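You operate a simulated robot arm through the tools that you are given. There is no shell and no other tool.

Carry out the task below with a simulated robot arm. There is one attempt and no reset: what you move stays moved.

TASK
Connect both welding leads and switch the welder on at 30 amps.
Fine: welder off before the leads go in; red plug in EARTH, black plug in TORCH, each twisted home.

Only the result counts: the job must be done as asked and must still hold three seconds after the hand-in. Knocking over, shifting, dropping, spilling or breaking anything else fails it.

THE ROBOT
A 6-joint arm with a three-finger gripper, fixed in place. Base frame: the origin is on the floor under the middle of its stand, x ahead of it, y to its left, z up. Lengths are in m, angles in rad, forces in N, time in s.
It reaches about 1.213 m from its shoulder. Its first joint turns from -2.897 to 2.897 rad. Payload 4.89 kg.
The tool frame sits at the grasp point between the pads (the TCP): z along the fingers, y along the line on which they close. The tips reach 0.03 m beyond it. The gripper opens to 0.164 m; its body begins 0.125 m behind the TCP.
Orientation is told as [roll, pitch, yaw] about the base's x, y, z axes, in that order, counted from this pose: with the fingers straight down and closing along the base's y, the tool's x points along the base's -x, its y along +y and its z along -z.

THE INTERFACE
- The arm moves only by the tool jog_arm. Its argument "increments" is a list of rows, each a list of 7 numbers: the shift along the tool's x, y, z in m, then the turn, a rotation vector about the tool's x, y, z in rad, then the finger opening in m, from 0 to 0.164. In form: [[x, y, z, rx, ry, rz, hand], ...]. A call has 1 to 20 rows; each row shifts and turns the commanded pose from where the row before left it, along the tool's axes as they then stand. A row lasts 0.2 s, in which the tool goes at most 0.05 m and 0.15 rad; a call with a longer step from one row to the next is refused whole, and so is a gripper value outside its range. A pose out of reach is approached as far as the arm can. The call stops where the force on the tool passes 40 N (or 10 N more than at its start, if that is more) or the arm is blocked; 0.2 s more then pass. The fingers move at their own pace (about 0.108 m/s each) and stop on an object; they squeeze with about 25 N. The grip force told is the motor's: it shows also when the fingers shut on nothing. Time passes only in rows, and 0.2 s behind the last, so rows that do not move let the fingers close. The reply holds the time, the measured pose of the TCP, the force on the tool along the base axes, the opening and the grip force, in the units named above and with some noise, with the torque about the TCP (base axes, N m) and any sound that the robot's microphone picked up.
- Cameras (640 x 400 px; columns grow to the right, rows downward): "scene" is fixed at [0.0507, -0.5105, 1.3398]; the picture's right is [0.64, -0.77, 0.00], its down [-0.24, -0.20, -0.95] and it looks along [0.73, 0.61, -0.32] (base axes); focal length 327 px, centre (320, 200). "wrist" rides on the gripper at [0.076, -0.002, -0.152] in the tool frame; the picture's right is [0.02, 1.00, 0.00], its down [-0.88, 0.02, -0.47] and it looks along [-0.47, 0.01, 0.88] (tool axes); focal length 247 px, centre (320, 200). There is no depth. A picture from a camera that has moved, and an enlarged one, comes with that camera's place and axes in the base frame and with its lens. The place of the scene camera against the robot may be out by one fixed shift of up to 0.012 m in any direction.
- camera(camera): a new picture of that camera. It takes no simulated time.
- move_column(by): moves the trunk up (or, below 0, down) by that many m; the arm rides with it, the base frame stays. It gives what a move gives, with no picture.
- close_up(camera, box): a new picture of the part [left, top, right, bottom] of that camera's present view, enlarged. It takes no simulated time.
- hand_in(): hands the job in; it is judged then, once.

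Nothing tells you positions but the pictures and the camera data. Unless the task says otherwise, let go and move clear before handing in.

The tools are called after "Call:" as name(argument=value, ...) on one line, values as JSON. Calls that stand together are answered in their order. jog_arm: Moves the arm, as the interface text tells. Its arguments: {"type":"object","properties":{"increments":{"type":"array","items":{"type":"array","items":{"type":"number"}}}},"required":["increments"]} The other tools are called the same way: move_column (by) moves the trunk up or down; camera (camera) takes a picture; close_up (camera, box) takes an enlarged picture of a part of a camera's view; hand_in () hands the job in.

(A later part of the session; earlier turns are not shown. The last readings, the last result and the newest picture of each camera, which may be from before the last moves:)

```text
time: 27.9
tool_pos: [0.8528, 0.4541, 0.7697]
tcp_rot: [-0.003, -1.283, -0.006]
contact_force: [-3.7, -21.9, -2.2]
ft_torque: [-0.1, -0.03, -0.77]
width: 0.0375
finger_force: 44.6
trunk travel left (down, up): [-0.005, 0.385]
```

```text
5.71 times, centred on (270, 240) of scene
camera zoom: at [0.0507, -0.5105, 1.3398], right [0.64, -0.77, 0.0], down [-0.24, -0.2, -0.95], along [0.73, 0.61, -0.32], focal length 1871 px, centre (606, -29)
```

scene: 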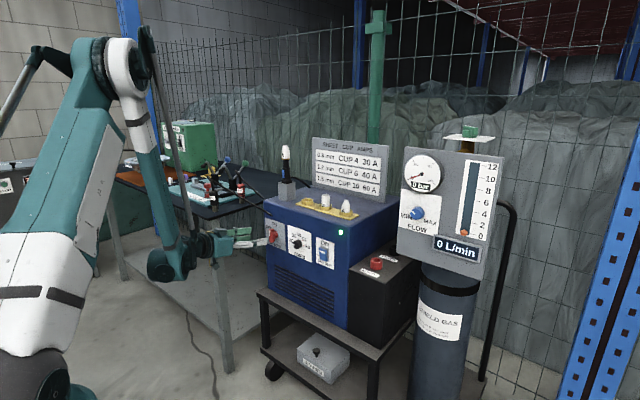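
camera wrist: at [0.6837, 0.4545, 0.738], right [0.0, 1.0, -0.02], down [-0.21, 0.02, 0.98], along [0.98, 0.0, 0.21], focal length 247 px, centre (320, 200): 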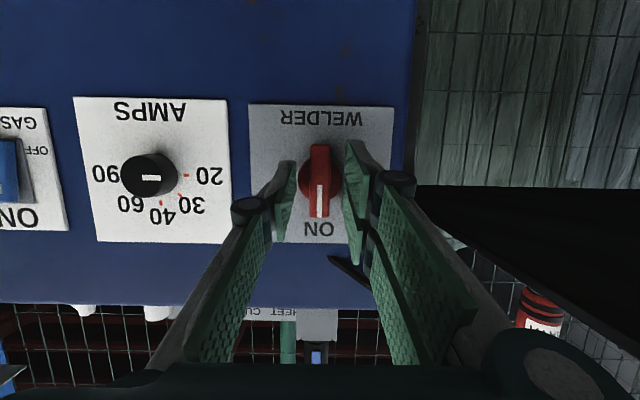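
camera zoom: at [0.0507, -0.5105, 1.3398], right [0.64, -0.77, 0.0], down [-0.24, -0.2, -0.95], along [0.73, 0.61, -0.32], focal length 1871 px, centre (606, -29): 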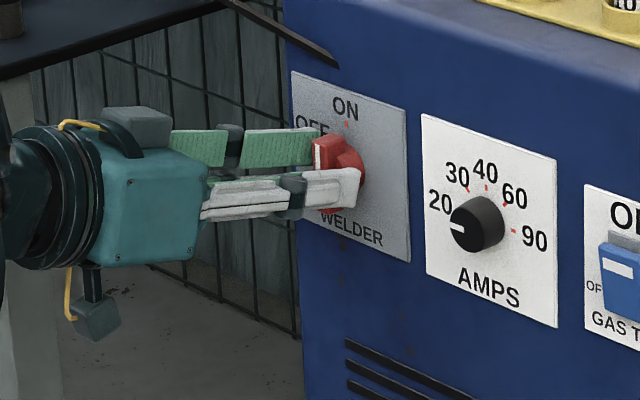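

The fingers caught the disc behind the bar (3.75 cm wide). I'll open, back off about 7 mm, and close on the bar instead.

Call:
jog_arm(increments=[[0, 0, 0, 0, 0, 0, 0.07], [0, 0.001, 0, 0, 0, 0, 0.07], [0, 0, -0.007, 0, 0, 0, 0.07], [0, 0, 0, 0, 0, 0, 0.05], [0, 0, 0, 0, 0, 0, 0.03], [0, 0, 0, 0, 0, 0, 0.02]])

Call:
close_up(camera="scene", box=[215, 205, 325, 275])

Call:
close_up(camera="wrist", box=[230, 100, 410, 280])

```text
time: 29.3
tool_pos: [0.8445, 0.458, 0.771]
tcp_rot: [0.0, -1.286, -0.003]
contact_force: [-1.3, -3.3, -0.7]
ft_torque: [-0.02, 0.07, -0.1]
width: 0.0215
finger_force: 1.4
trunk travel left (down, up): [-0.005, 0.385]
```

```text
5.71 times, centred on (270, 240) of scene
camera zoom: at [0.0507, -0.5105, 1.3398], right [0.64, -0.77, 0.0], down [-0.24, -0.2, -0.95], along [0.73, 0.61, -0.32], focal length 1871 px, centre (606, -29)
```

zoom: 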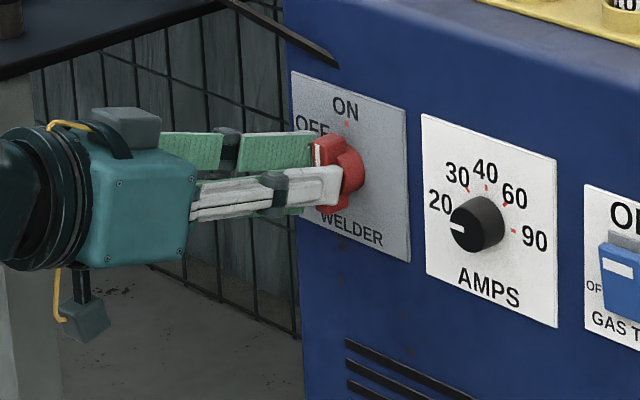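

```text
2.22 times, centred on (320, 190) of wrist
camera zoom: at [0.677, 0.4569, 0.7391], right [0.0, 1.0, -0.02], down [-0.21, 0.02, 0.98], along [0.98, 0.01, 0.21], focal length 549 px, centre (320, 222)
```

zoom: 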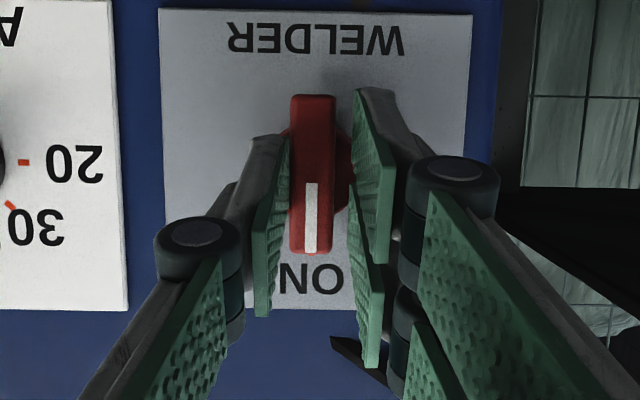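

The fingers now straddle the bar itself. I'll close to grip it and start turning counter-clockwise.

Call:
jog_arm(increments=[[0, 0, 0, 0, 0, 0, 0.0], [0, 0, 0, 0, 0, 0, 0.0], [0, 0, 0, 0, 0, 0, 0.0]])

```text
time: 30.1
tool_pos: [0.8456, 0.4551, 0.7722]
tcp_rot: [-0.003, -1.284, -0.006]
contact_force: [6.9, -6.8, 1.7]
ft_torque: [-0.09, 0.41, 0.09]
width: 0.0156
finger_force: 44.8
trunk travel left (down, up): [-0.005, 0.385]
stopped in row 3: the force on the tool passed its limit at 41 N (the readings are from after the stop); the commanded pose is now the measured one
```

Bar gripped at 1.56 cm. Now turn counter-clockwise in steps.

Call:
jog_arm(increments=[[0, 0.001, 0, 0.0393, 0, -0.1344, 0.0], [0, 0.001, 0, 0.0393, 0, -0.1344, 0.0], [0, 0.001, 0, 0.0393, 0, -0.1344, 0.0], [0, 0.001, 0, 0.0393, 0, -0.1344, 0.0]])

Call:
close_up(camera="scene", box=[215, 205, 325, 275])

Call:
close_up(camera="wrist", box=[230, 100, 410, 280])

```text
time: 31.1
tool_pos: [0.8462, 0.4578, 0.7707]
tcp_rot: [-1.149, -0.946, 1.059]
contact_force: [-4.6, -26.9, -5.3]
ft_torque: [-0.11, -0.47, -0.32]
width: 0.0158
finger_force: 44.8
trunk travel left (down, up): [-0.005, 0.385]
```

```text
5.71 times, centred on (270, 240) of scene
camera zoom: at [0.0507, -0.5105, 1.3398], right [0.64, -0.77, 0.0], down [-0.24, -0.2, -0.95], along [0.73, 0.61, -0.32], focal length 1871 px, centre (606, -29)
```

zoom: 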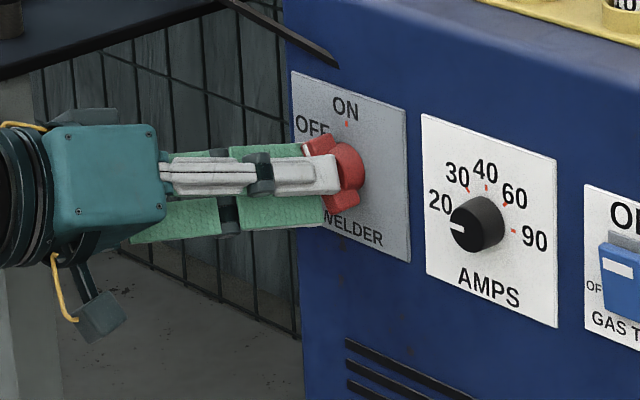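

```text
2.22 times, centred on (320, 190) of wrist
camera zoom: at [0.6773, 0.4422, 0.7439], right [0.0, 0.83, -0.55], down [-0.2, 0.54, 0.82], along [0.98, 0.11, 0.17], focal length 549 px, centre (320, 222)
```

zoom: 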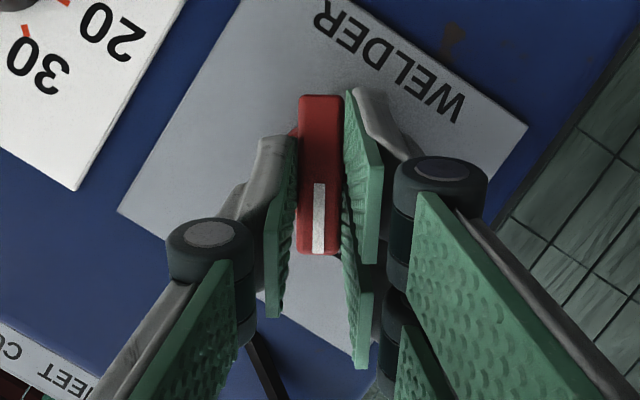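

The knob is following; it has turned about 32°. There's some side load, so I'll drop the sideways shift and continue.

Call:
jog_arm(increments=[[0, -0.0015, 0, 0.0393, 0, -0.1344, 0.0], [0, -0.0005, 0, 0.0393, 0, -0.1344, 0.0], [0, 0, 0, 0.0393, 0, -0.1344, 0.0]])

```text
time: 32.0
tool_pos: [0.8448, 0.4597, 0.7674]
tcp_rot: [-1.379, -0.566, 1.224]
contact_force: [3.6, 4.4, -22.0]
ft_torque: [0.09, 0.26, 0.39]
width: 0.0157
finger_force: 44.4
trunk travel left (down, up): [-0.005, 0.385]
stopped in row 3: the force on the tool passed its limit at 43 N (the readings are from after the stop); the commanded pose is now the measured one
```

It stopped on side load at around 55° of turn. I'll look before continuing.

Call:
close_up(camera="wrist", box=[230, 100, 410, 280])

Call:
close_up(camera="scene", box=[215, 205, 325, 275])

```text
2.22 times, centred on (320, 190) of wrist
camera zoom: at [0.6773, 0.4347, 0.7518], right [-0.01, 0.54, -0.84], down [-0.2, 0.82, 0.53], along [0.98, 0.17, 0.1], focal length 549 px, centre (320, 222)
```

zoom: 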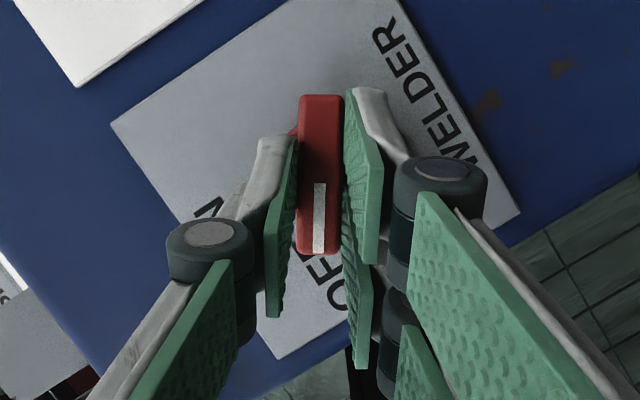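

```text
5.71 times, centred on (270, 240) of scene
camera zoom: at [0.0507, -0.5105, 1.3398], right [0.64, -0.77, 0.0], down [-0.24, -0.2, -0.95], along [0.73, 0.61, -0.32], focal length 1871 px, centre (606, -29)
```

zoom: 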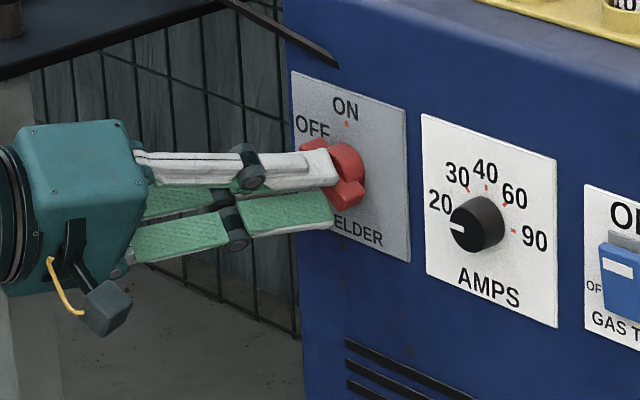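

It has turned 57° and the mark is heading to OFF. I'll continue with a corrected small shift for the last ~33°.

Call:
jog_arm(increments=[[0, 0.0018, 0, 0.0337, 0, -0.1152, 0.0], [0, 0.001, 0, 0.0337, 0, -0.1152, 0.0]])

```text
time: 32.6
tool_pos: [0.8448, 0.4609, 0.7675]
tcp_rot: [-1.463, -0.337, 1.26]
contact_force: [7.2, -3.2, -12.9]
ft_torque: [0.04, 0.1, 0.35]
width: 0.016
finger_force: 45.0
trunk travel left (down, up): [-0.005, 0.385]
```

Call:
jog_arm(increments=[[0, 0.0015, 0, 0.0337, 0, -0.1152, 0.0], [0, 0.0015, 0, 0.0337, 0, -0.1152, 0.0]])

Call:
close_up(camera="wrist", box=[230, 100, 410, 280])

Call:
close_up(camera="scene", box=[215, 205, 345, 275])

```text
time: 33.2
tool_pos: [0.8452, 0.4609, 0.7658]
tcp_rot: [-1.539, -0.105, 1.279]
contact_force: [26.9, -2.8, 15.2]
ft_torque: [-0.13, -0.4, 0.01]
width: 0.0158
finger_force: 45.5
trunk travel left (down, up): [-0.005, 0.385]
```

```text
2.22 times, centred on (320, 190) of wrist
camera zoom: at [0.6772, 0.4315, 0.7625], right [-0.01, 0.09, -1.0], down [-0.2, 0.98, 0.09], along [0.98, 0.2, 0.01], focal length 549 px, centre (320, 222)
```

zoom: 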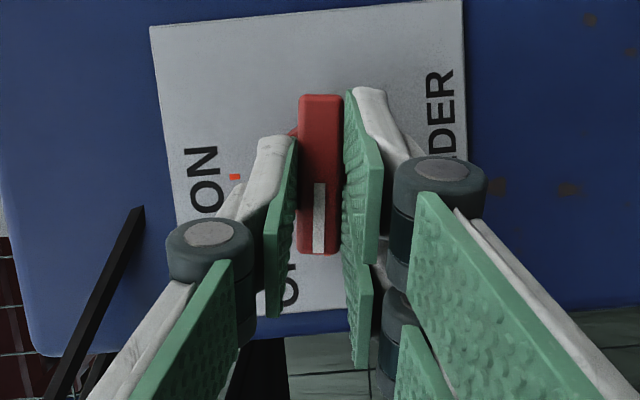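

```text
4.92 times, centred on (280, 240) of scene
camera zoom: at [0.0507, -0.5105, 1.3398], right [0.64, -0.77, 0.0], down [-0.24, -0.2, -0.95], along [0.73, 0.61, -0.32], focal length 1612 px, centre (517, 3)
```

zoom: 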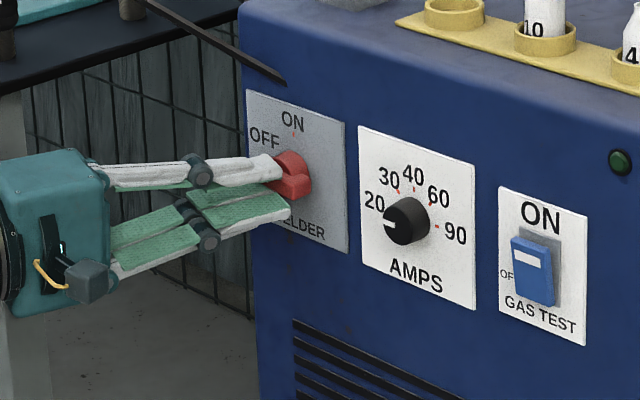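

The lamp went dark, so the welder is now off, and the bar is at about 85°. I'll finish the last few degrees, then open and back off.

Call:
jog_arm(increments=[[0, 0.0, 0, 0.024, 0, -0.082, 0.0], [0, 0, 0, 0, 0, 0, 0.0]])

Call:
jog_arm(increments=[[0, 0, 0, 0, 0, 0, 0.03], [0, 0, 0, 0, 0, 0, 0.06], [0, 0, 0, 0, 0, 0, 0.06], [0, 0, -0.02, 0, 0, 0, 0.07], [0, 0, -0.03, 0, 0, 0, 0.07], [0, 0, -0.02, 0, 0, 0, 0.07], [0, 0, 0, 0, 0, 0, 0.07]])

Call:
camera(camera="wrist")

Call:
close_up(camera="scene", box=[215, 205, 345, 275])

```text
time: 33.8
tool_pos: [0.8451, 0.4614, 0.7653]
tcp_rot: [-1.56, -0.026, 1.284]
contact_force: [33.6, -3.2, 21.7]
ft_torque: [-0.22, -0.47, -0.05]
width: 0.0161
finger_force: 44.8
trunk travel left (down, up): [-0.005, 0.385]
```

```text
time: 35.4
tool_pos: [0.7765, 0.4815, 0.7634]
tcp_rot: [-1.561, -0.026, 1.281]
contact_force: [0.9, -0.6, 0.5]
ft_torque: [0.05, 0.0, 0.03]
width: 0.0699
finger_force: 0.1
trunk travel left (down, up): [-0.005, 0.385]
```

```text
taken
camera wrist: at [0.6084, 0.4519, 0.7637], right [-0.01, 0.01, -1.0], down [-0.2, 0.98, 0.01], along [0.98, 0.2, -0.01], focal length 247 px, centre (320, 200)
```

wrist: 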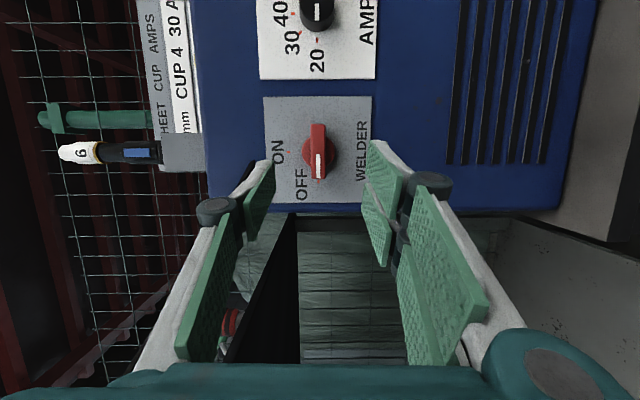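

```text
4.92 times, centred on (280, 240) of scene
camera zoom: at [0.0507, -0.5105, 1.3398], right [0.64, -0.77, 0.0], down [-0.24, -0.2, -0.95], along [0.73, 0.61, -0.32], focal length 1612 px, centre (517, 3)
```

zoom: 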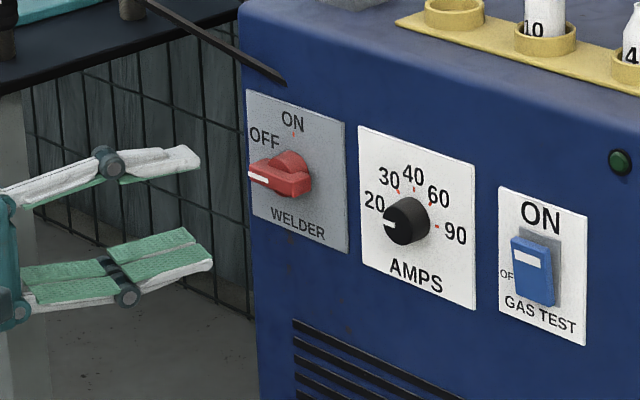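

The welder is OFF and the knob points to OFF. Next is the dial: I'll roll the gripper back about 40°, add a bit of tilt so the arm can reach, and move in front of the dial.

Call:
jog_arm(increments=[[0, 0, 0, -0.04, 0, 0.134, 0.07], [0, 0, 0, -0.04, 0, 0.134, 0.07], [0, 0, 0, -0.04, 0, 0.134, 0.07], [0, 0, 0, -0.04, 0, 0.134, 0.07], [0, 0, 0, -0.04, 0, 0.134, 0.07], [0, 0, 0, 0, 0.1, 0, 0.07], [0, 0, 0, 0, 0.1, 0, 0.07], [0, 0, 0, 0, 0, 0, 0.07]])

Call:
camera(camera="wrist")

```text
time: 37.2
tool_pos: [0.7773, 0.4808, 0.7648]
tcp_rot: [-1.169, -0.626, 0.948]
contact_force: [-0.4, 0.0, -0.6]
ft_torque: [0.0, 0.02, -0.01]
width: 0.0698
finger_force: 0.0
trunk travel left (down, up): [-0.005, 0.385]
```

```text
taken
camera wrist: at [0.607, 0.4835, 0.7681], right [-0.01, 0.65, -0.76], down [0.0, 0.76, 0.65], along [1.0, 0.01, -0.01], focal length 247 px, centre (320, 200)
```

wrist: 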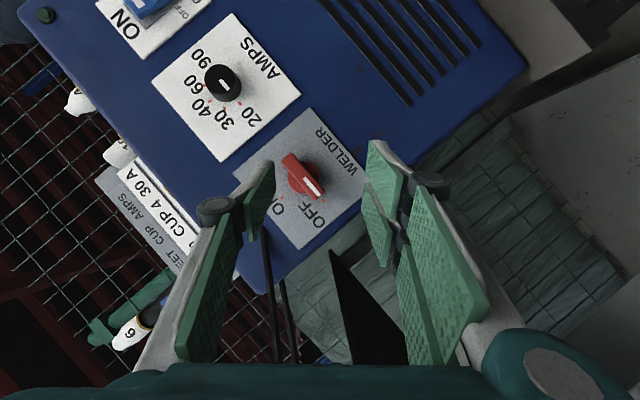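

The straight-on view puts the dial centre at about (0.90, 0.315, 0.763). I'll move the gripper in front of it.

Call:
jog_arm(increments=[[0.024, -0.0267, 0.022, 0, 0, 0, 0.07], [0.024, -0.0267, 0.022, 0, 0, 0, 0.07], [0.024, -0.0267, 0.022, 0, 0, 0, 0.07], [0.024, -0.0267, 0.022, 0, 0, 0, 0.07], [0, 0, 0, 0, 0, 0, 0.07]])

Call:
camera(camera="wrist")

```text
time: 38.4
tool_pos: [0.8129, 0.317, 0.762]
tcp_rot: [-1.172, -0.625, 0.95]
contact_force: [-0.3, 0.3, -0.2]
ft_torque: [-0.03, -0.01, -0.07]
width: 0.0701
finger_force: 0.1
trunk travel left (down, up): [-0.005, 0.385]
```

```text
taken
camera wrist: at [0.6413, 0.3187, 0.7646], right [-0.01, 0.65, -0.76], down [0.0, 0.76, 0.65], along [1.0, 0.01, -0.01], focal length 247 px, centre (320, 200)
```

wrist: 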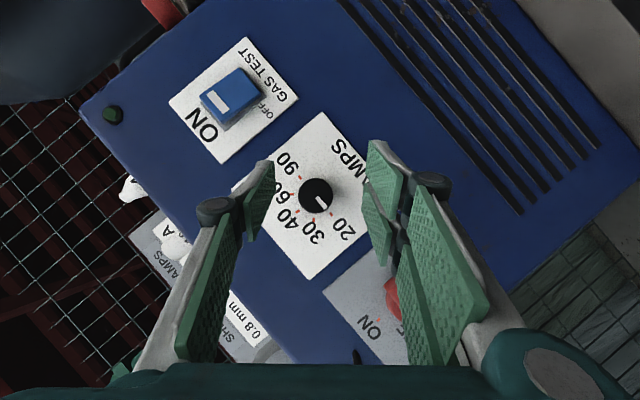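

Dial is centred between the fingers. I'll advance to x≈0.84 and then flatten the tilt to about 18°.

Call:
jog_arm(increments=[[-0.0054, -0.001, 0.0125, 0, 0, 0, 0.07], [-0.0054, -0.001, 0.0125, 0, 0, 0, 0.07], [0, 0, 0, 0, -0.083, 0, 0.07], [0, 0, 0, 0, -0.083, 0, 0.07], [0, 0, 0, 0, 0, 0, 0.07]])

Call:
camera(camera="wrist")

```text
time: 39.6
tool_pos: [0.8429, 0.3161, 0.7666]
tcp_rot: [-1.29, -0.68, 1.143]
contact_force: [0.5, 0.5, 0.1]
ft_torque: [-0.01, -0.03, -0.01]
width: 0.07
finger_force: 0.0
out of reach, approached as far as the arm can: row 4
trunk travel left (down, up): [-0.005, 0.385]
```

```text
taken
camera wrist: at [0.6729, 0.2982, 0.7515], right [-0.01, 0.65, -0.76], down [-0.16, 0.75, 0.64], along [0.99, 0.13, 0.1], focal length 247 px, centre (320, 200)
```

wrist: 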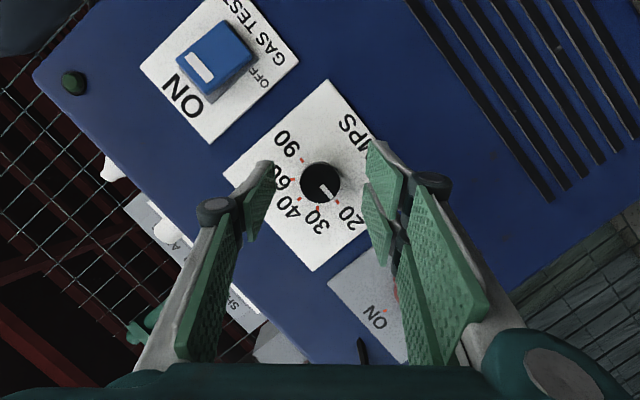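

Nearly there. I'll advance the last ~1.5 cm slowly.

Call:
jog_arm(increments=[[-0.0012, 0, 0.0045, 0, 0, 0, 0.06], [-0.0011, 0, 0.0045, 0, 0, 0, 0.06], [-0.0011, 0, 0.0045, 0, 0, 0, 0.06], [0, 0, 0, 0, 0, 0, 0.06]])

Call:
camera(camera="wrist")

Call:
close_up(camera="scene", box=[235, 205, 345, 275])

```text
time: 40.6
tool_pos: [0.8546, 0.3153, 0.7659]
tcp_rot: [-1.29, -0.68, 1.147]
contact_force: [-0.2, 0.9, -0.3]
ft_torque: [0.03, 0.01, 0.01]
width: 0.0603
finger_force: 0.1
trunk travel left (down, up): [-0.005, 0.385]
```

```text
taken
camera wrist: at [0.6867, 0.2966, 0.7499], right [-0.01, 0.65, -0.76], down [-0.17, 0.75, 0.64], along [0.99, 0.13, 0.1], focal length 247 px, centre (320, 200)
```

wrist: 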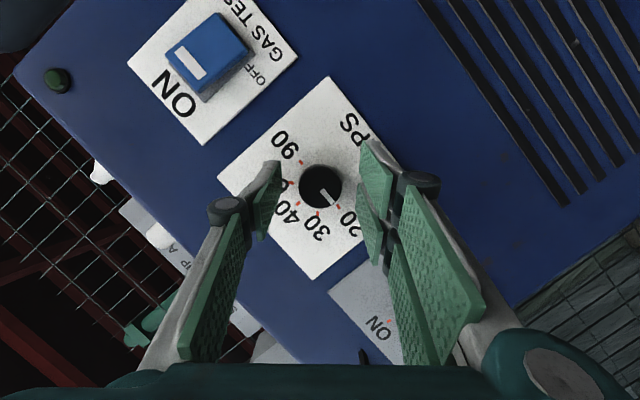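

```text
5.71 times, centred on (290, 240) of scene
camera zoom: at [0.0507, -0.5105, 1.3398], right [0.64, -0.77, 0.0], down [-0.24, -0.2, -0.95], along [0.73, 0.61, -0.32], focal length 1871 px, centre (491, -29)
```

zoom: 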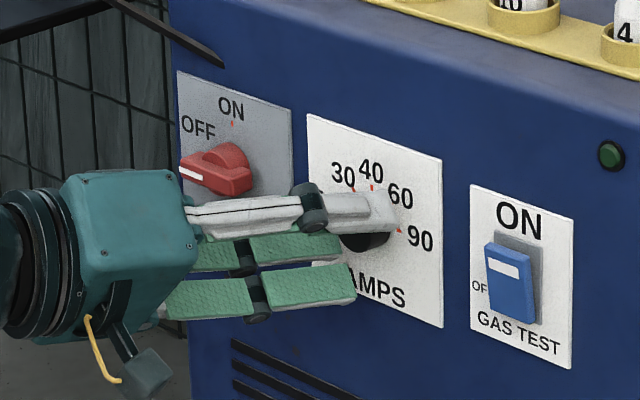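

The fingertips are just around the dial knob with small overlap. I'll go 3 mm deeper, centre slightly, then close gently.

Call:
jog_arm(increments=[[-0.002, 0.0015, 0.003, 0, 0, 0, 0.06], [0, 0, 0, 0, 0, 0, 0.045], [0, 0, 0, 0, 0, 0, 0.04], [0, 0, 0, 0, 0, 0, 0.036]])

Call:
close_up(camera="wrist", box=[230, 100, 410, 280])

Call:
close_up(camera="scene", box=[255, 215, 325, 265])

```text
time: 41.6
tool_pos: [0.8596, 0.3186, 0.7658]
tcp_rot: [-1.292, -0.677, 1.149]
contact_force: [1.6, -3.2, 4.2]
ft_torque: [0.01, -0.07, -0.12]
width: 0.0382
finger_force: 2.7
trunk travel left (down, up): [-0.005, 0.385]
```

```text
2.22 times, centred on (320, 190) of wrist
camera zoom: at [0.6901, 0.2984, 0.7495], right [-0.01, 0.65, -0.76], down [-0.17, 0.75, 0.64], along [0.99, 0.13, 0.1], focal length 549 px, centre (320, 222)
```

zoom: 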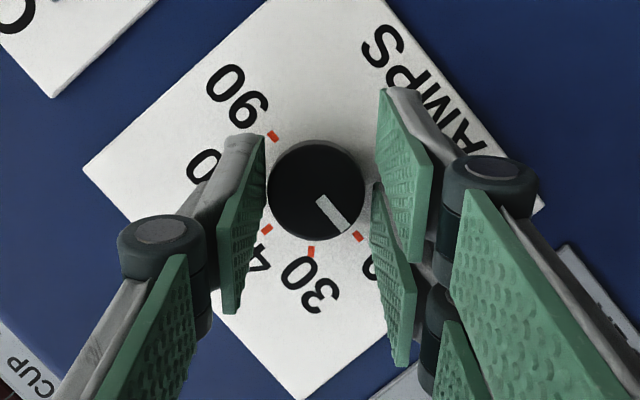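

```text
8.00 times, centred on (290, 240) of scene
camera zoom: at [0.0507, -0.5105, 1.3398], right [0.64, -0.77, 0.0], down [-0.24, -0.2, -0.95], along [0.73, 0.61, -0.32], focal length 2620 px, centre (560, -120)
```

zoom: 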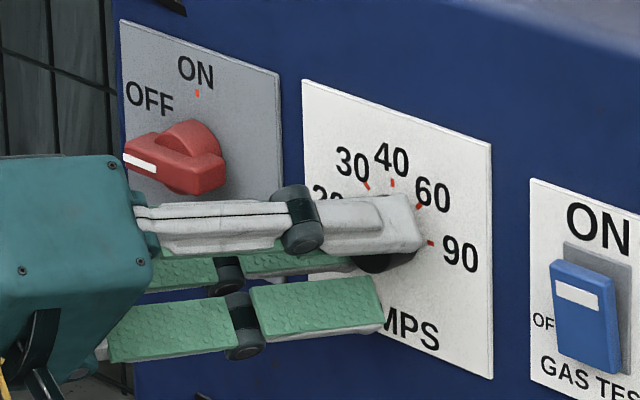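

The single finger touches first, so I'll shift 2 mm to centre on the knob and then grip.

Call:
jog_arm(increments=[[0, -0.002, 0, 0, 0, 0, 0.038], [0, 0, 0, 0, 0, 0, 0.03], [0, 0, 0, 0, 0, 0, 0.02]])

Call:
close_up(camera="wrist", box=[230, 100, 410, 280])

```text
time: 42.4
tool_pos: [0.859, 0.3162, 0.7671]
tcp_rot: [-1.292, -0.681, 1.146]
contact_force: [-0.6, 0.8, -0.9]
ft_torque: [-0.01, 0.02, 0.12]
width: 0.0353
finger_force: 44.8
trunk travel left (down, up): [-0.005, 0.385]
```

```text
2.22 times, centred on (320, 190) of wrist
camera zoom: at [0.6902, 0.2974, 0.7504], right [-0.01, 0.65, -0.76], down [-0.17, 0.75, 0.64], along [0.99, 0.13, 0.1], focal length 549 px, centre (320, 222)
```

zoom: 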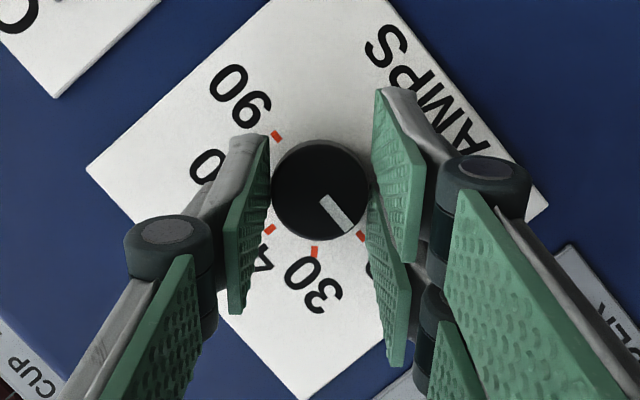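

Centred grip with almost no side load. I'll turn it clockwise in small steps.

Call:
jog_arm(increments=[[0, -0.0004, 0, -0.0417, 0, 0.1231, 0.01], [0, -0.0004, 0, -0.0417, 0, 0.1231, 0.01], [0, -0.0004, 0, -0.0417, 0, 0.1231, 0.01]])

Call:
close_up(camera="wrist", box=[230, 100, 410, 280])

```text
time: 43.2
tool_pos: [0.8594, 0.3158, 0.7669]
tcp_rot: [-0.988, -1.019, 0.913]
contact_force: [12.5, 6.4, 5.7]
ft_torque: [0.0, -0.33, 0.16]
width: 0.0352
finger_force: 44.8
trunk travel left (down, up): [-0.005, 0.385]
```

```text
2.22 times, centred on (320, 190) of wrist
camera zoom: at [0.6902, 0.3036, 0.745], right [-0.01, 0.89, -0.46], down [-0.17, 0.45, 0.88], along [0.99, 0.08, 0.14], focal length 549 px, centre (320, 222)
```

zoom: 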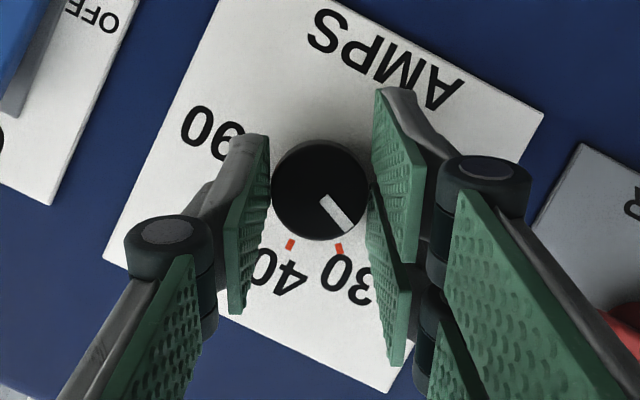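

The dial follows cleanly. Three more steps should bring it to 30.

Call:
jog_arm(increments=[[0, -0.0004, 0, -0.0421, 0, 0.1243, 0.01], [0, -0.0004, 0, -0.0421, 0, 0.1243, 0.01], [0, -0.0004, 0, -0.0421, 0, 0.1243, 0.01], [0, 0, 0, 0, 0, 0, 0.01]])

Call:
close_up(camera="wrist", box=[230, 100, 410, 280])

```text
time: 44.2
tool_pos: [0.8604, 0.3152, 0.7679]
tcp_rot: [-0.181, -1.241, 0.174]
contact_force: [26.9, 12.4, 14.3]
ft_torque: [0.02, -0.3, 0.39]
width: 0.0351
finger_force: 45.0
trunk travel left (down, up): [-0.005, 0.385]
```

```text
2.22 times, centred on (320, 190) of wrist
camera zoom: at [0.69, 0.3114, 0.7421], right [-0.01, 1.0, -0.08], down [-0.17, 0.08, 0.98], along [0.99, 0.02, 0.16], focal length 549 px, centre (320, 222)
```

zoom: 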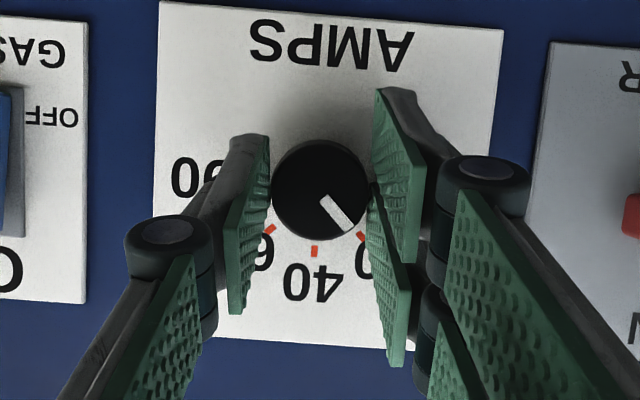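

The pointer lines up with 30. I'll release, check, and back off while adding tilt so the arm stays in reach.

Call:
jog_arm(increments=[[0, 0, 0, 0, 0, 0, 0.05], [0, 0, 0, 0, 0, 0, 0.07], [0, 0, -0.01, 0, 0.02, 0, 0.07], [0, 0, -0.01, 0, 0.06, 0, 0.07], [0, 0, -0.012, 0, 0.06, 0, 0.07], [0, 0, -0.012, 0, 0.06, 0, 0.07], [0, 0, -0.02, 0, 0.06, 0, 0.07], [0, 0, -0.02, 0, 0.06, 0, 0.07], [0, 0, 0, 0, 0, 0, 0.07]])

Call:
camera(camera="wrist")

Call:
close_up(camera="scene", box=[255, 215, 345, 270])

```text
time: 46.2
tool_pos: [0.7848, 0.3148, 0.8057]
tcp_rot: [-0.099, -0.919, 0.083]
contact_force: [1.0, 0.5, 0.4]
ft_torque: [-0.02, -0.04, -0.04]
width: 0.07
finger_force: 0.2
trunk travel left (down, up): [-0.005, 0.385]
```

```text
taken
camera wrist: at [0.6173, 0.3156, 0.8351], right [-0.01, 1.0, -0.08], down [0.15, 0.08, 0.98], along [0.99, 0.0, -0.16], focal length 247 px, centre (320, 200)
```

wrist: 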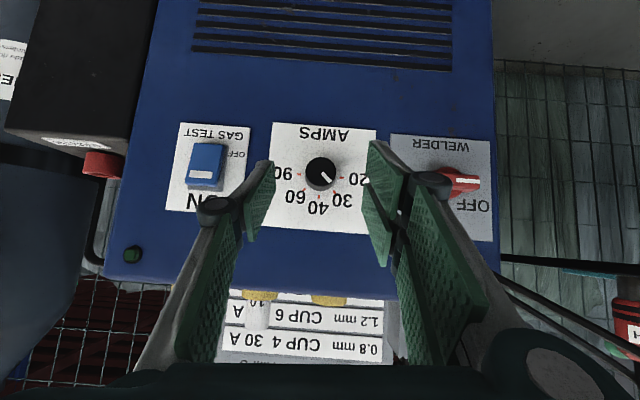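

```text
7.11 times, centred on (300, 242) of scene
camera zoom: at [0.0507, -0.5105, 1.3398], right [0.64, -0.77, 0.0], down [-0.24, -0.2, -0.95], along [0.73, 0.61, -0.32], focal length 2328 px, centre (462, -102)
```

zoom: 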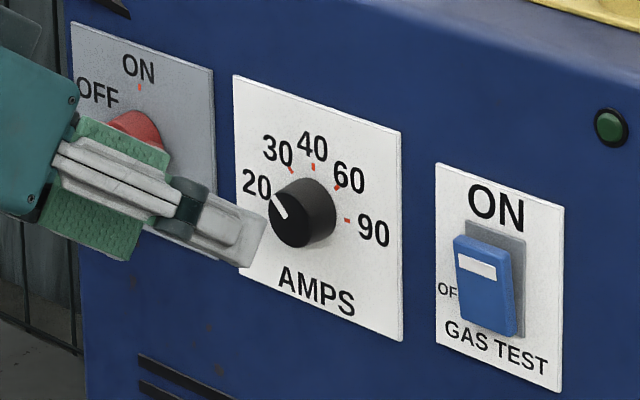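

Call:
close_up(camera="wrist", box=[265, 120, 385, 230])

```text
3.64 times, centred on (325, 175) of wrist
camera zoom: at [0.6173, 0.3156, 0.8351], right [-0.01, 1.0, -0.08], down [0.15, 0.08, 0.98], along [0.99, 0.0, -0.16], focal length 898 px, centre (302, 291)
```

zoom: 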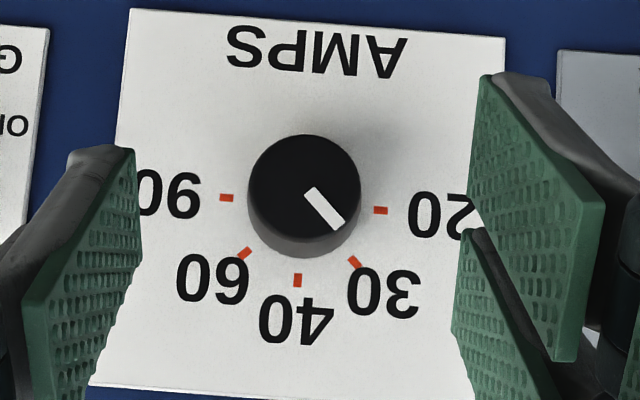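

The dial is at 30. Now I'll back away upward, return the gripper to pointing down, and go to the plugs.

Call:
jog_arm(increments=[[-0.0113, 0, -0.04, 0, 0, 0, 0.08], [-0.0113, 0, -0.04, 0, 0, 0, 0.1], [-0.0113, 0, -0.04, 0, 0, 0, 0.1], [-0.0113, 0, -0.04, 0, 0, 0, 0.1], [-0.0113, 0, -0.04, 0, 0, 0, 0.1], [-0.0113, 0, -0.04, 0, 0, 0, 0.1], [0, 0, 0, 0, 0.13, 0, 0.1], [0, 0, 0, 0, 0.13, 0, 0.1], [0, 0, 0, 0, 0.13, 0, 0.1], [0, 0, 0, 0, 0.13, 0, 0.1], [0, 0, 0, 0, 0.13, 0, 0.1], [0, 0, 0, 0, 0.13, 0, 0.1], [0, 0, 0, 0, 0.13, 0, 0.1], [0, 0, 0, 0, 0, 0, 0.1]])

```text
time: 49.2
tool_pos: [0.6332, 0.3271, 1.0045]
tcp_rot: [-0.061, -0.014, 0.004]
contact_force: [-0.4, 0.8, 0.2]
ft_torque: [-0.06, -0.06, 0.03]
width: 0.1002
finger_force: 0.1
trunk travel left (down, up): [-0.005, 0.385]
```

Call:
jog_arm(increments=[[0, 0, 0, -0.061, 0.014, 0.004, 0.1], [0, 0, 0, 0, 0, 0, 0.1]])

Call:
move_column(by=0.17)

```text
time: 49.8
tool_pos: [0.6337, 0.3285, 1.0043]
tcp_rot: [0.002, 0.0, -0.002]
contact_force: [0.6, -0.5, 0.3]
ft_torque: [-0.04, 0.03, 0.01]
width: 0.0998
finger_force: 0.1
trunk travel left (down, up): [-0.005, 0.385]
```

```text
time: 51.7
tool_pos: [0.6328, 0.3288, 1.1731]
tcp_rot: [0.001, 0.0, -0.001]
contact_force: [0.6, -0.7, 0.1]
ft_torque: [-0.05, -0.04, 0.01]
width: 0.1
finger_force: 0.0
trunk travel left (down, up): [-0.175, 0.215]
```

Call:
jog_arm(increments=[[0.004, 0.0415, 0.005, 0, 0, 0, 0.1], [0.004, 0.0415, 0.005, 0, 0, 0, 0.1], [0.004, 0.0415, 0.005, 0, 0, 0, 0.1], [0.004, 0.0415, 0.005, 0, 0, 0, 0.1], [0.004, 0.0415, 0.005, 0, 0, 0, 0.1], [0.004, 0.0415, 0.005, 0, 0, 0, 0.1], [0.004, 0.0415, 0.005, 0, 0, 0, 0.1], [0.004, 0.0415, 0.005, 0, 0, 0, 0.1], [0, 0, 0, 0, 0, 0, 0.1]])

Call:
camera(camera="wrist")

Call:
close_up(camera="wrist", box=[270, 150, 400, 300])

```text
time: 53.7
tool_pos: [0.602, 0.6617, 1.1351]
tcp_rot: [0.0, 0.0, -0.003]
contact_force: [0.5, 1.6, -0.3]
ft_torque: [-0.13, 0.02, 0.02]
width: 0.1001
finger_force: 0.0
trunk travel left (down, up): [-0.175, 0.215]
```

```text
taken
camera wrist: at [0.5244, 0.6588, 1.2847], right [-0.02, 1.0, 0.0], down [0.88, 0.02, 0.47], along [0.47, 0.01, -0.88], focal length 247 px, centre (320, 200)
```

wrist: 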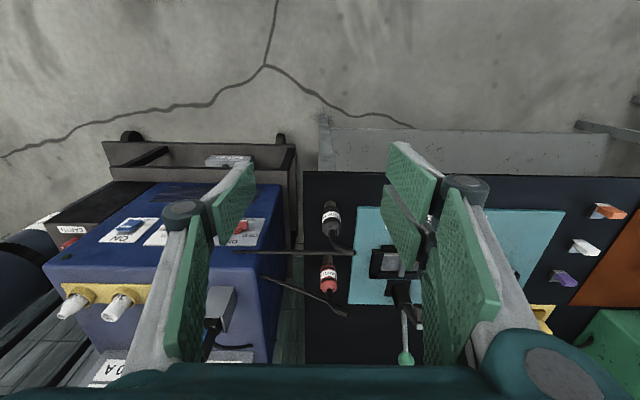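

```text
2.67 times, centred on (335, 225) of wrist
camera zoom: at [0.5244, 0.6588, 1.2847], right [-0.02, 1.0, 0.0], down [0.88, 0.02, 0.47], along [0.47, 0.01, -0.88], focal length 659 px, centre (280, 133)
```

zoom: 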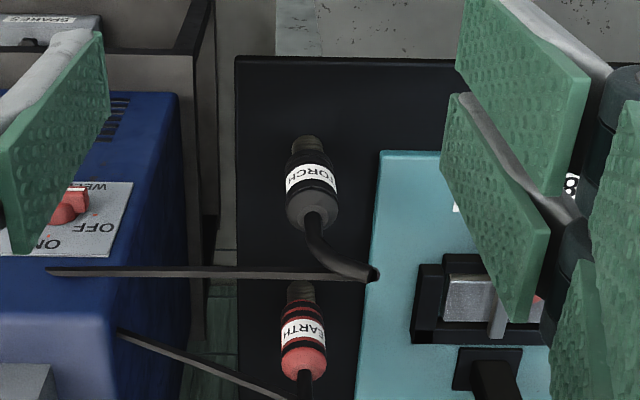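

Call:
close_up(camera="wrist", box=[310, 190, 365, 260])

Call:
close_up(camera="wrist", box=[310, 245, 365, 320])

```text
5.71 times, centred on (338, 225) of wrist
camera zoom: at [0.5244, 0.6588, 1.2847], right [-0.02, 1.0, 0.0], down [0.88, 0.02, 0.47], along [0.47, 0.01, -0.88], focal length 1411 px, centre (220, 57)
```

zoom: 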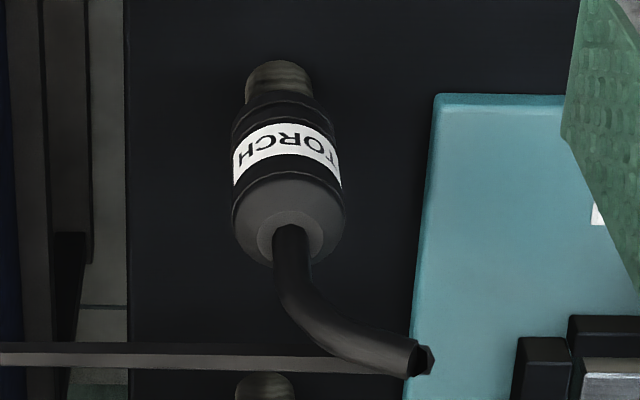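

```text
5.33 times, centred on (338, 282) of wrist
camera zoom: at [0.5244, 0.6588, 1.2847], right [-0.02, 1.0, 0.0], down [0.88, 0.02, 0.47], along [0.47, 0.01, -0.88], focal length 1317 px, centre (227, -240)
```

zoom: 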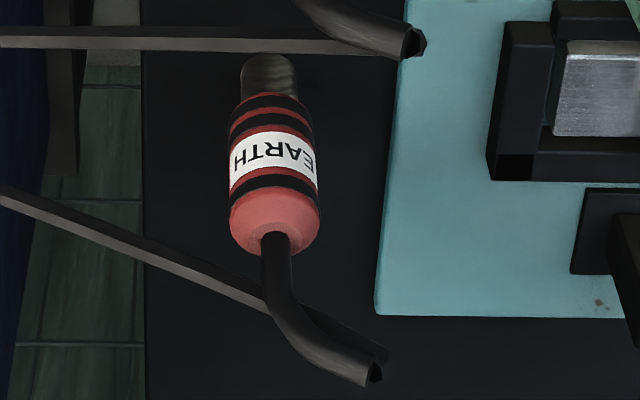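

The plugs stand upright with the cable stub bending toward +y. I'll yaw the gripper 90° and view them from the -y side to look for key marks, which also prepares for gripping along x.

Call:
jog_arm(increments=[[-0.033, -0.0235, -0.008, 0, 0, 0, 0.1], [-0.033, -0.0235, -0.008, 0, 0, 0, 0.1], [-0.033, -0.0235, -0.008, 0, 0, 0, 0.1], [-0.033, -0.0235, -0.008, 0, 0, 0, 0.1], [-0.033, -0.0235, -0.008, 0, 0, 0, 0.1], [-0.033, -0.0235, -0.008, 0, 0, 0, 0.1], [0, 0, 0, 0, 0, -0.145, 0.1], [0, 0, 0, 0, 0, -0.145, 0.1], [0, 0, 0, 0, 0, -0.145, 0.1], [0, 0, 0, 0, 0, -0.145, 0.1], [0, 0, 0, 0, 0, -0.145, 0.1], [0, 0, 0, 0, 0, -0.145, 0.1], [0, 0, 0, 0, 0, -0.145, 0.1], [0, 0, 0, 0, 0, -0.145, 0.1], [0, 0, 0, 0, 0, -0.145, 0.1], [0, 0, 0, 0, 0, -0.145, 0.1], [0, 0, 0, 0, 0, -0.1208, 0.1], [0, 0, 0, 0, 0, 0, 0.1]])

Call:
camera(camera="wrist")

Call:
camera(camera="scene")

```text
time: 57.5
tool_pos: [0.7997, 0.5181, 1.1827]
tcp_rot: [0.001, -0.002, 1.571]
contact_force: [-0.1, 0.3, -0.5]
ft_torque: [0.0, -0.03, 0.01]
width: 0.1001
finger_force: 0.0
trunk travel left (down, up): [-0.175, 0.215]
```

```text
taken
camera wrist: at [0.801, 0.4422, 1.3326], right [-1.0, -0.02, 0.0], down [-0.02, 0.88, 0.47], along [-0.01, 0.47, -0.88], focal length 247 px, centre (320, 200)
```

wrist: 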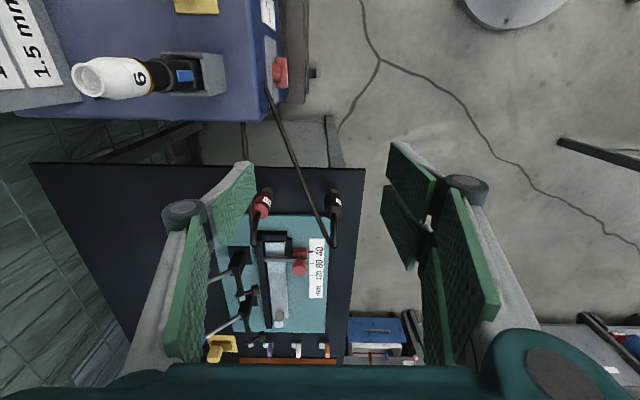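

```text
taken
```

scene: 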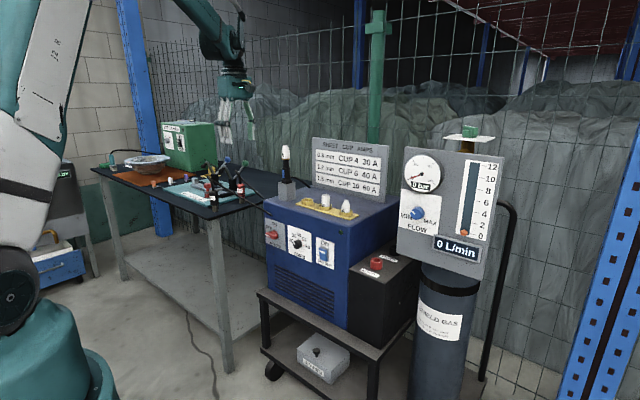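

Call:
close_up(camera="wrist", box=[315, 175, 355, 255])

Call:
close_up(camera="wrist", box=[240, 175, 290, 255])

Call:
close_up(camera="wrist", box=[60, 0, 300, 130])

```text
5.00 times, centred on (335, 215) of wrist
camera zoom: at [0.801, 0.4422, 1.3326], right [-1.0, -0.02, 0.0], down [-0.02, 0.88, 0.47], along [-0.01, 0.47, -0.88], focal length 1235 px, centre (245, 125)
```

zoom: 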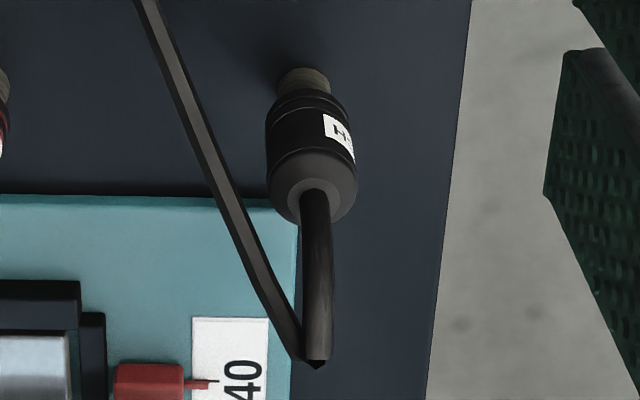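

```text
5.00 times, centred on (265, 215) of wrist
camera zoom: at [0.801, 0.4422, 1.3326], right [-1.0, -0.02, 0.0], down [-0.02, 0.88, 0.47], along [-0.01, 0.47, -0.88], focal length 1235 px, centre (595, 125)
```

zoom: 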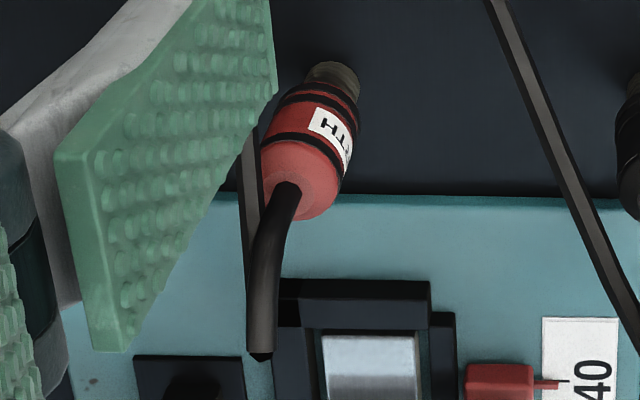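

```text
2.67 times, centred on (180, 65) of wrist
camera zoom: at [0.801, 0.4422, 1.3326], right [-1.0, -0.02, 0.0], down [-0.02, 0.88, 0.47], along [-0.01, 0.47, -0.88], focal length 659 px, centre (693, 560)
```

zoom: 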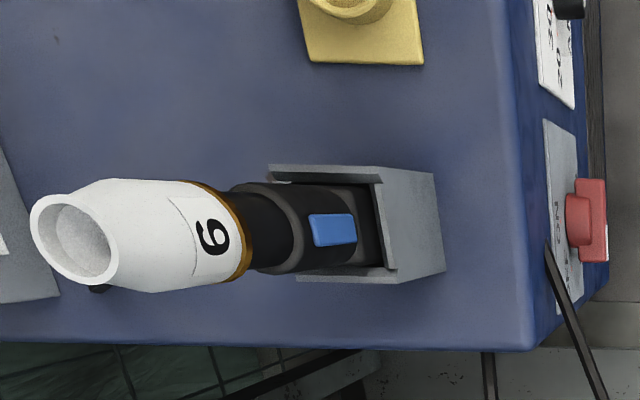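

No key marks are visible on these sides; I can inspect the plug with the scene camera once it's held. I'll move above the TORCH plug at about (0.769, 0.684), with the fingers closing along x, clear of the cable stub.

Call:
jog_arm(increments=[[-0.0331, 0.0061, 0.014, 0, 0, 0, 0.09], [-0.0331, 0.0061, 0.014, 0, 0, 0, 0.09], [-0.0331, 0.0061, 0.014, 0, 0, 0, 0.09], [-0.0331, 0.0061, 0.014, 0, 0, 0, 0.09], [-0.0331, 0.0061, 0.014, 0, 0, 0, 0.09], [0, 0, 0, 0, 0, 0, 0.09]])

Call:
camera(camera="wrist")

Call:
close_up(camera="scene", box=[160, 110, 290, 220])

```text
time: 58.9
tool_pos: [0.7705, 0.6837, 1.1121]
tcp_rot: [0.0, -0.001, 1.569]
contact_force: [0.4, -0.1, -1.5]
ft_torque: [-0.08, -0.01, 0.0]
width: 0.0902
finger_force: 0.0
trunk travel left (down, up): [-0.175, 0.215]
```

```text
taken
camera wrist: at [0.7713, 0.6071, 1.2623], right [-1.0, -0.02, 0.0], down [-0.02, 0.88, 0.47], along [-0.01, 0.47, -0.88], focal length 247 px, centre (320, 200)
```

wrist: 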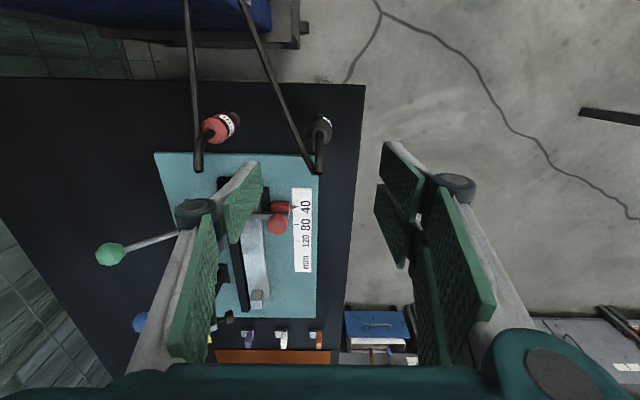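

```text
3.64 times, centred on (225, 165) of scene
camera zoom: at [0.0507, -0.5105, 1.3398], right [0.64, -0.77, 0.0], down [-0.24, -0.2, -0.95], along [0.73, 0.61, -0.32], focal length 1191 px, centre (666, 327)
```

zoom: 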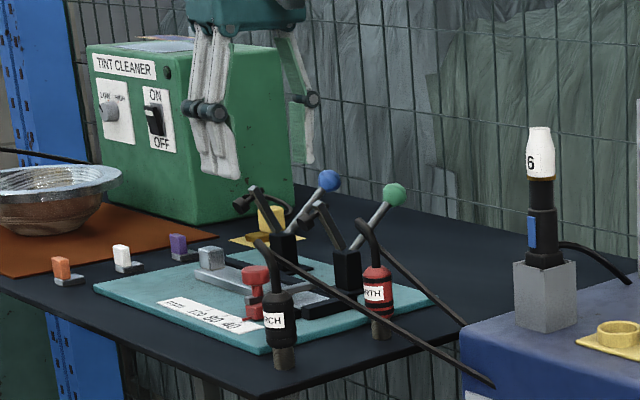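

Aligned over the plug. I'll descend partway and check clearance.

Call:
jog_arm(increments=[[0, 0.001, 0.03, 0, 0, 0, 0.09], [0, 0, 0.03, 0, 0, 0, 0.09], [0, 0, 0.03, 0, 0, 0, 0.09], [0, 0, 0.025, 0, 0, 0, 0.09], [0, 0, 0, 0, 0, 0, 0.09]])

Call:
camera(camera="wrist")

Call:
close_up(camera="scene", box=[170, 130, 270, 215])

```text
time: 60.1
tool_pos: [0.7692, 0.6831, 0.9956]
tcp_rot: [0.0, -0.002, 1.571]
contact_force: [-1.0, 0.0, -0.3]
ft_torque: [-0.06, 0.02, 0.02]
width: 0.0901
finger_force: 0.0
trunk travel left (down, up): [-0.175, 0.215]
```

```text
taken
camera wrist: at [0.77, 0.6078, 1.1469], right [-1.0, -0.02, 0.0], down [-0.02, 0.88, 0.47], along [-0.01, 0.47, -0.88], focal length 247 px, centre (320, 200)
```

wrist: 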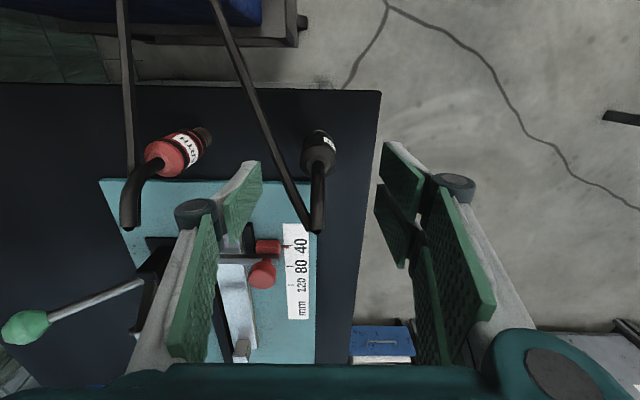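

```text
4.71 times, centred on (220, 172) of scene
camera zoom: at [0.0507, -0.5105, 1.3398], right [0.64, -0.77, 0.0], down [-0.24, -0.2, -0.95], along [0.73, 0.61, -0.32], focal length 1541 px, centre (791, 329)
```

zoom: 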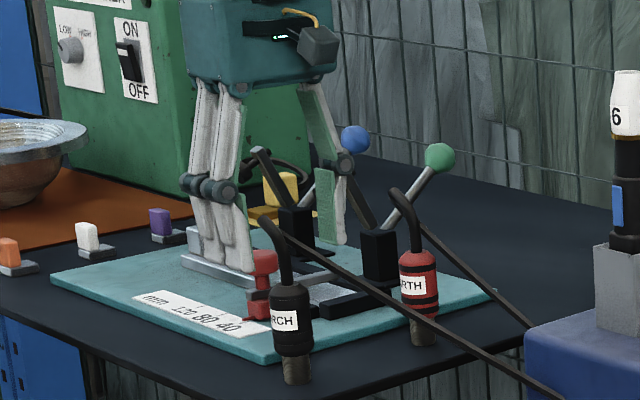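

Clear on both sides. I'll descend to grasp height.

Call:
jog_arm(increments=[[0, 0, 0.03, 0, 0, 0, 0.09], [0, 0, 0.03, 0, 0, 0, 0.09], [0, 0, 0.028, 0, 0, 0, 0.09], [0, 0, 0, 0, 0, 0, 0.09]])

Call:
camera(camera="wrist")

Call:
close_up(camera="scene", box=[170, 130, 270, 215])

```text
time: 61.1
tool_pos: [0.7667, 0.685, 0.91]
tcp_rot: [-0.001, -0.002, 1.568]
contact_force: [0.1, -0.4, 0.1]
ft_torque: [-0.01, 0.03, -0.02]
width: 0.0899
finger_force: 0.0
trunk travel left (down, up): [-0.175, 0.215]
```

```text
taken
camera wrist: at [0.7679, 0.6084, 1.0594], right [-1.0, -0.02, 0.0], down [-0.02, 0.88, 0.47], along [-0.01, 0.47, -0.88], focal length 247 px, centre (320, 200)
```

wrist: 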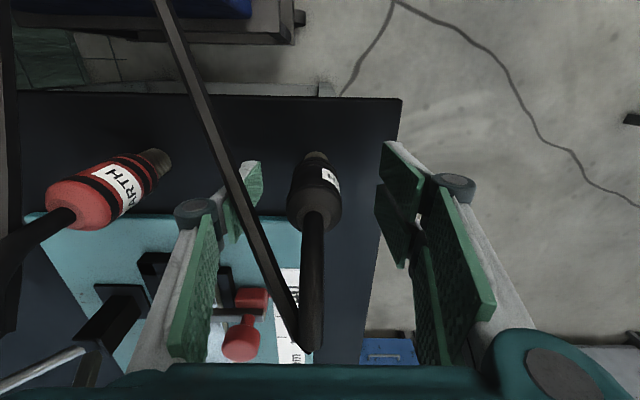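

```text
4.71 times, centred on (220, 172) of scene
camera zoom: at [0.0507, -0.5105, 1.3398], right [0.64, -0.77, 0.0], down [-0.24, -0.2, -0.95], along [0.73, 0.61, -0.32], focal length 1541 px, centre (791, 329)
```

zoom: 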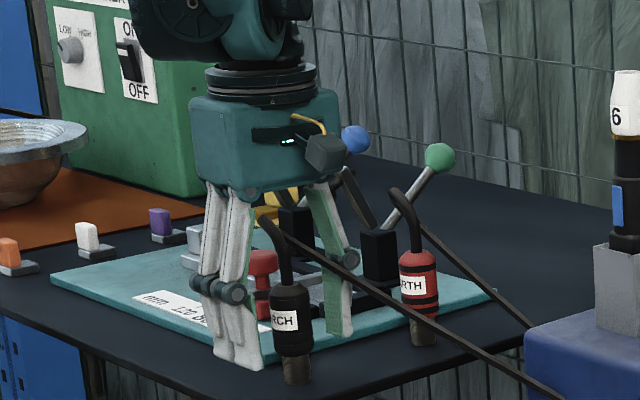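

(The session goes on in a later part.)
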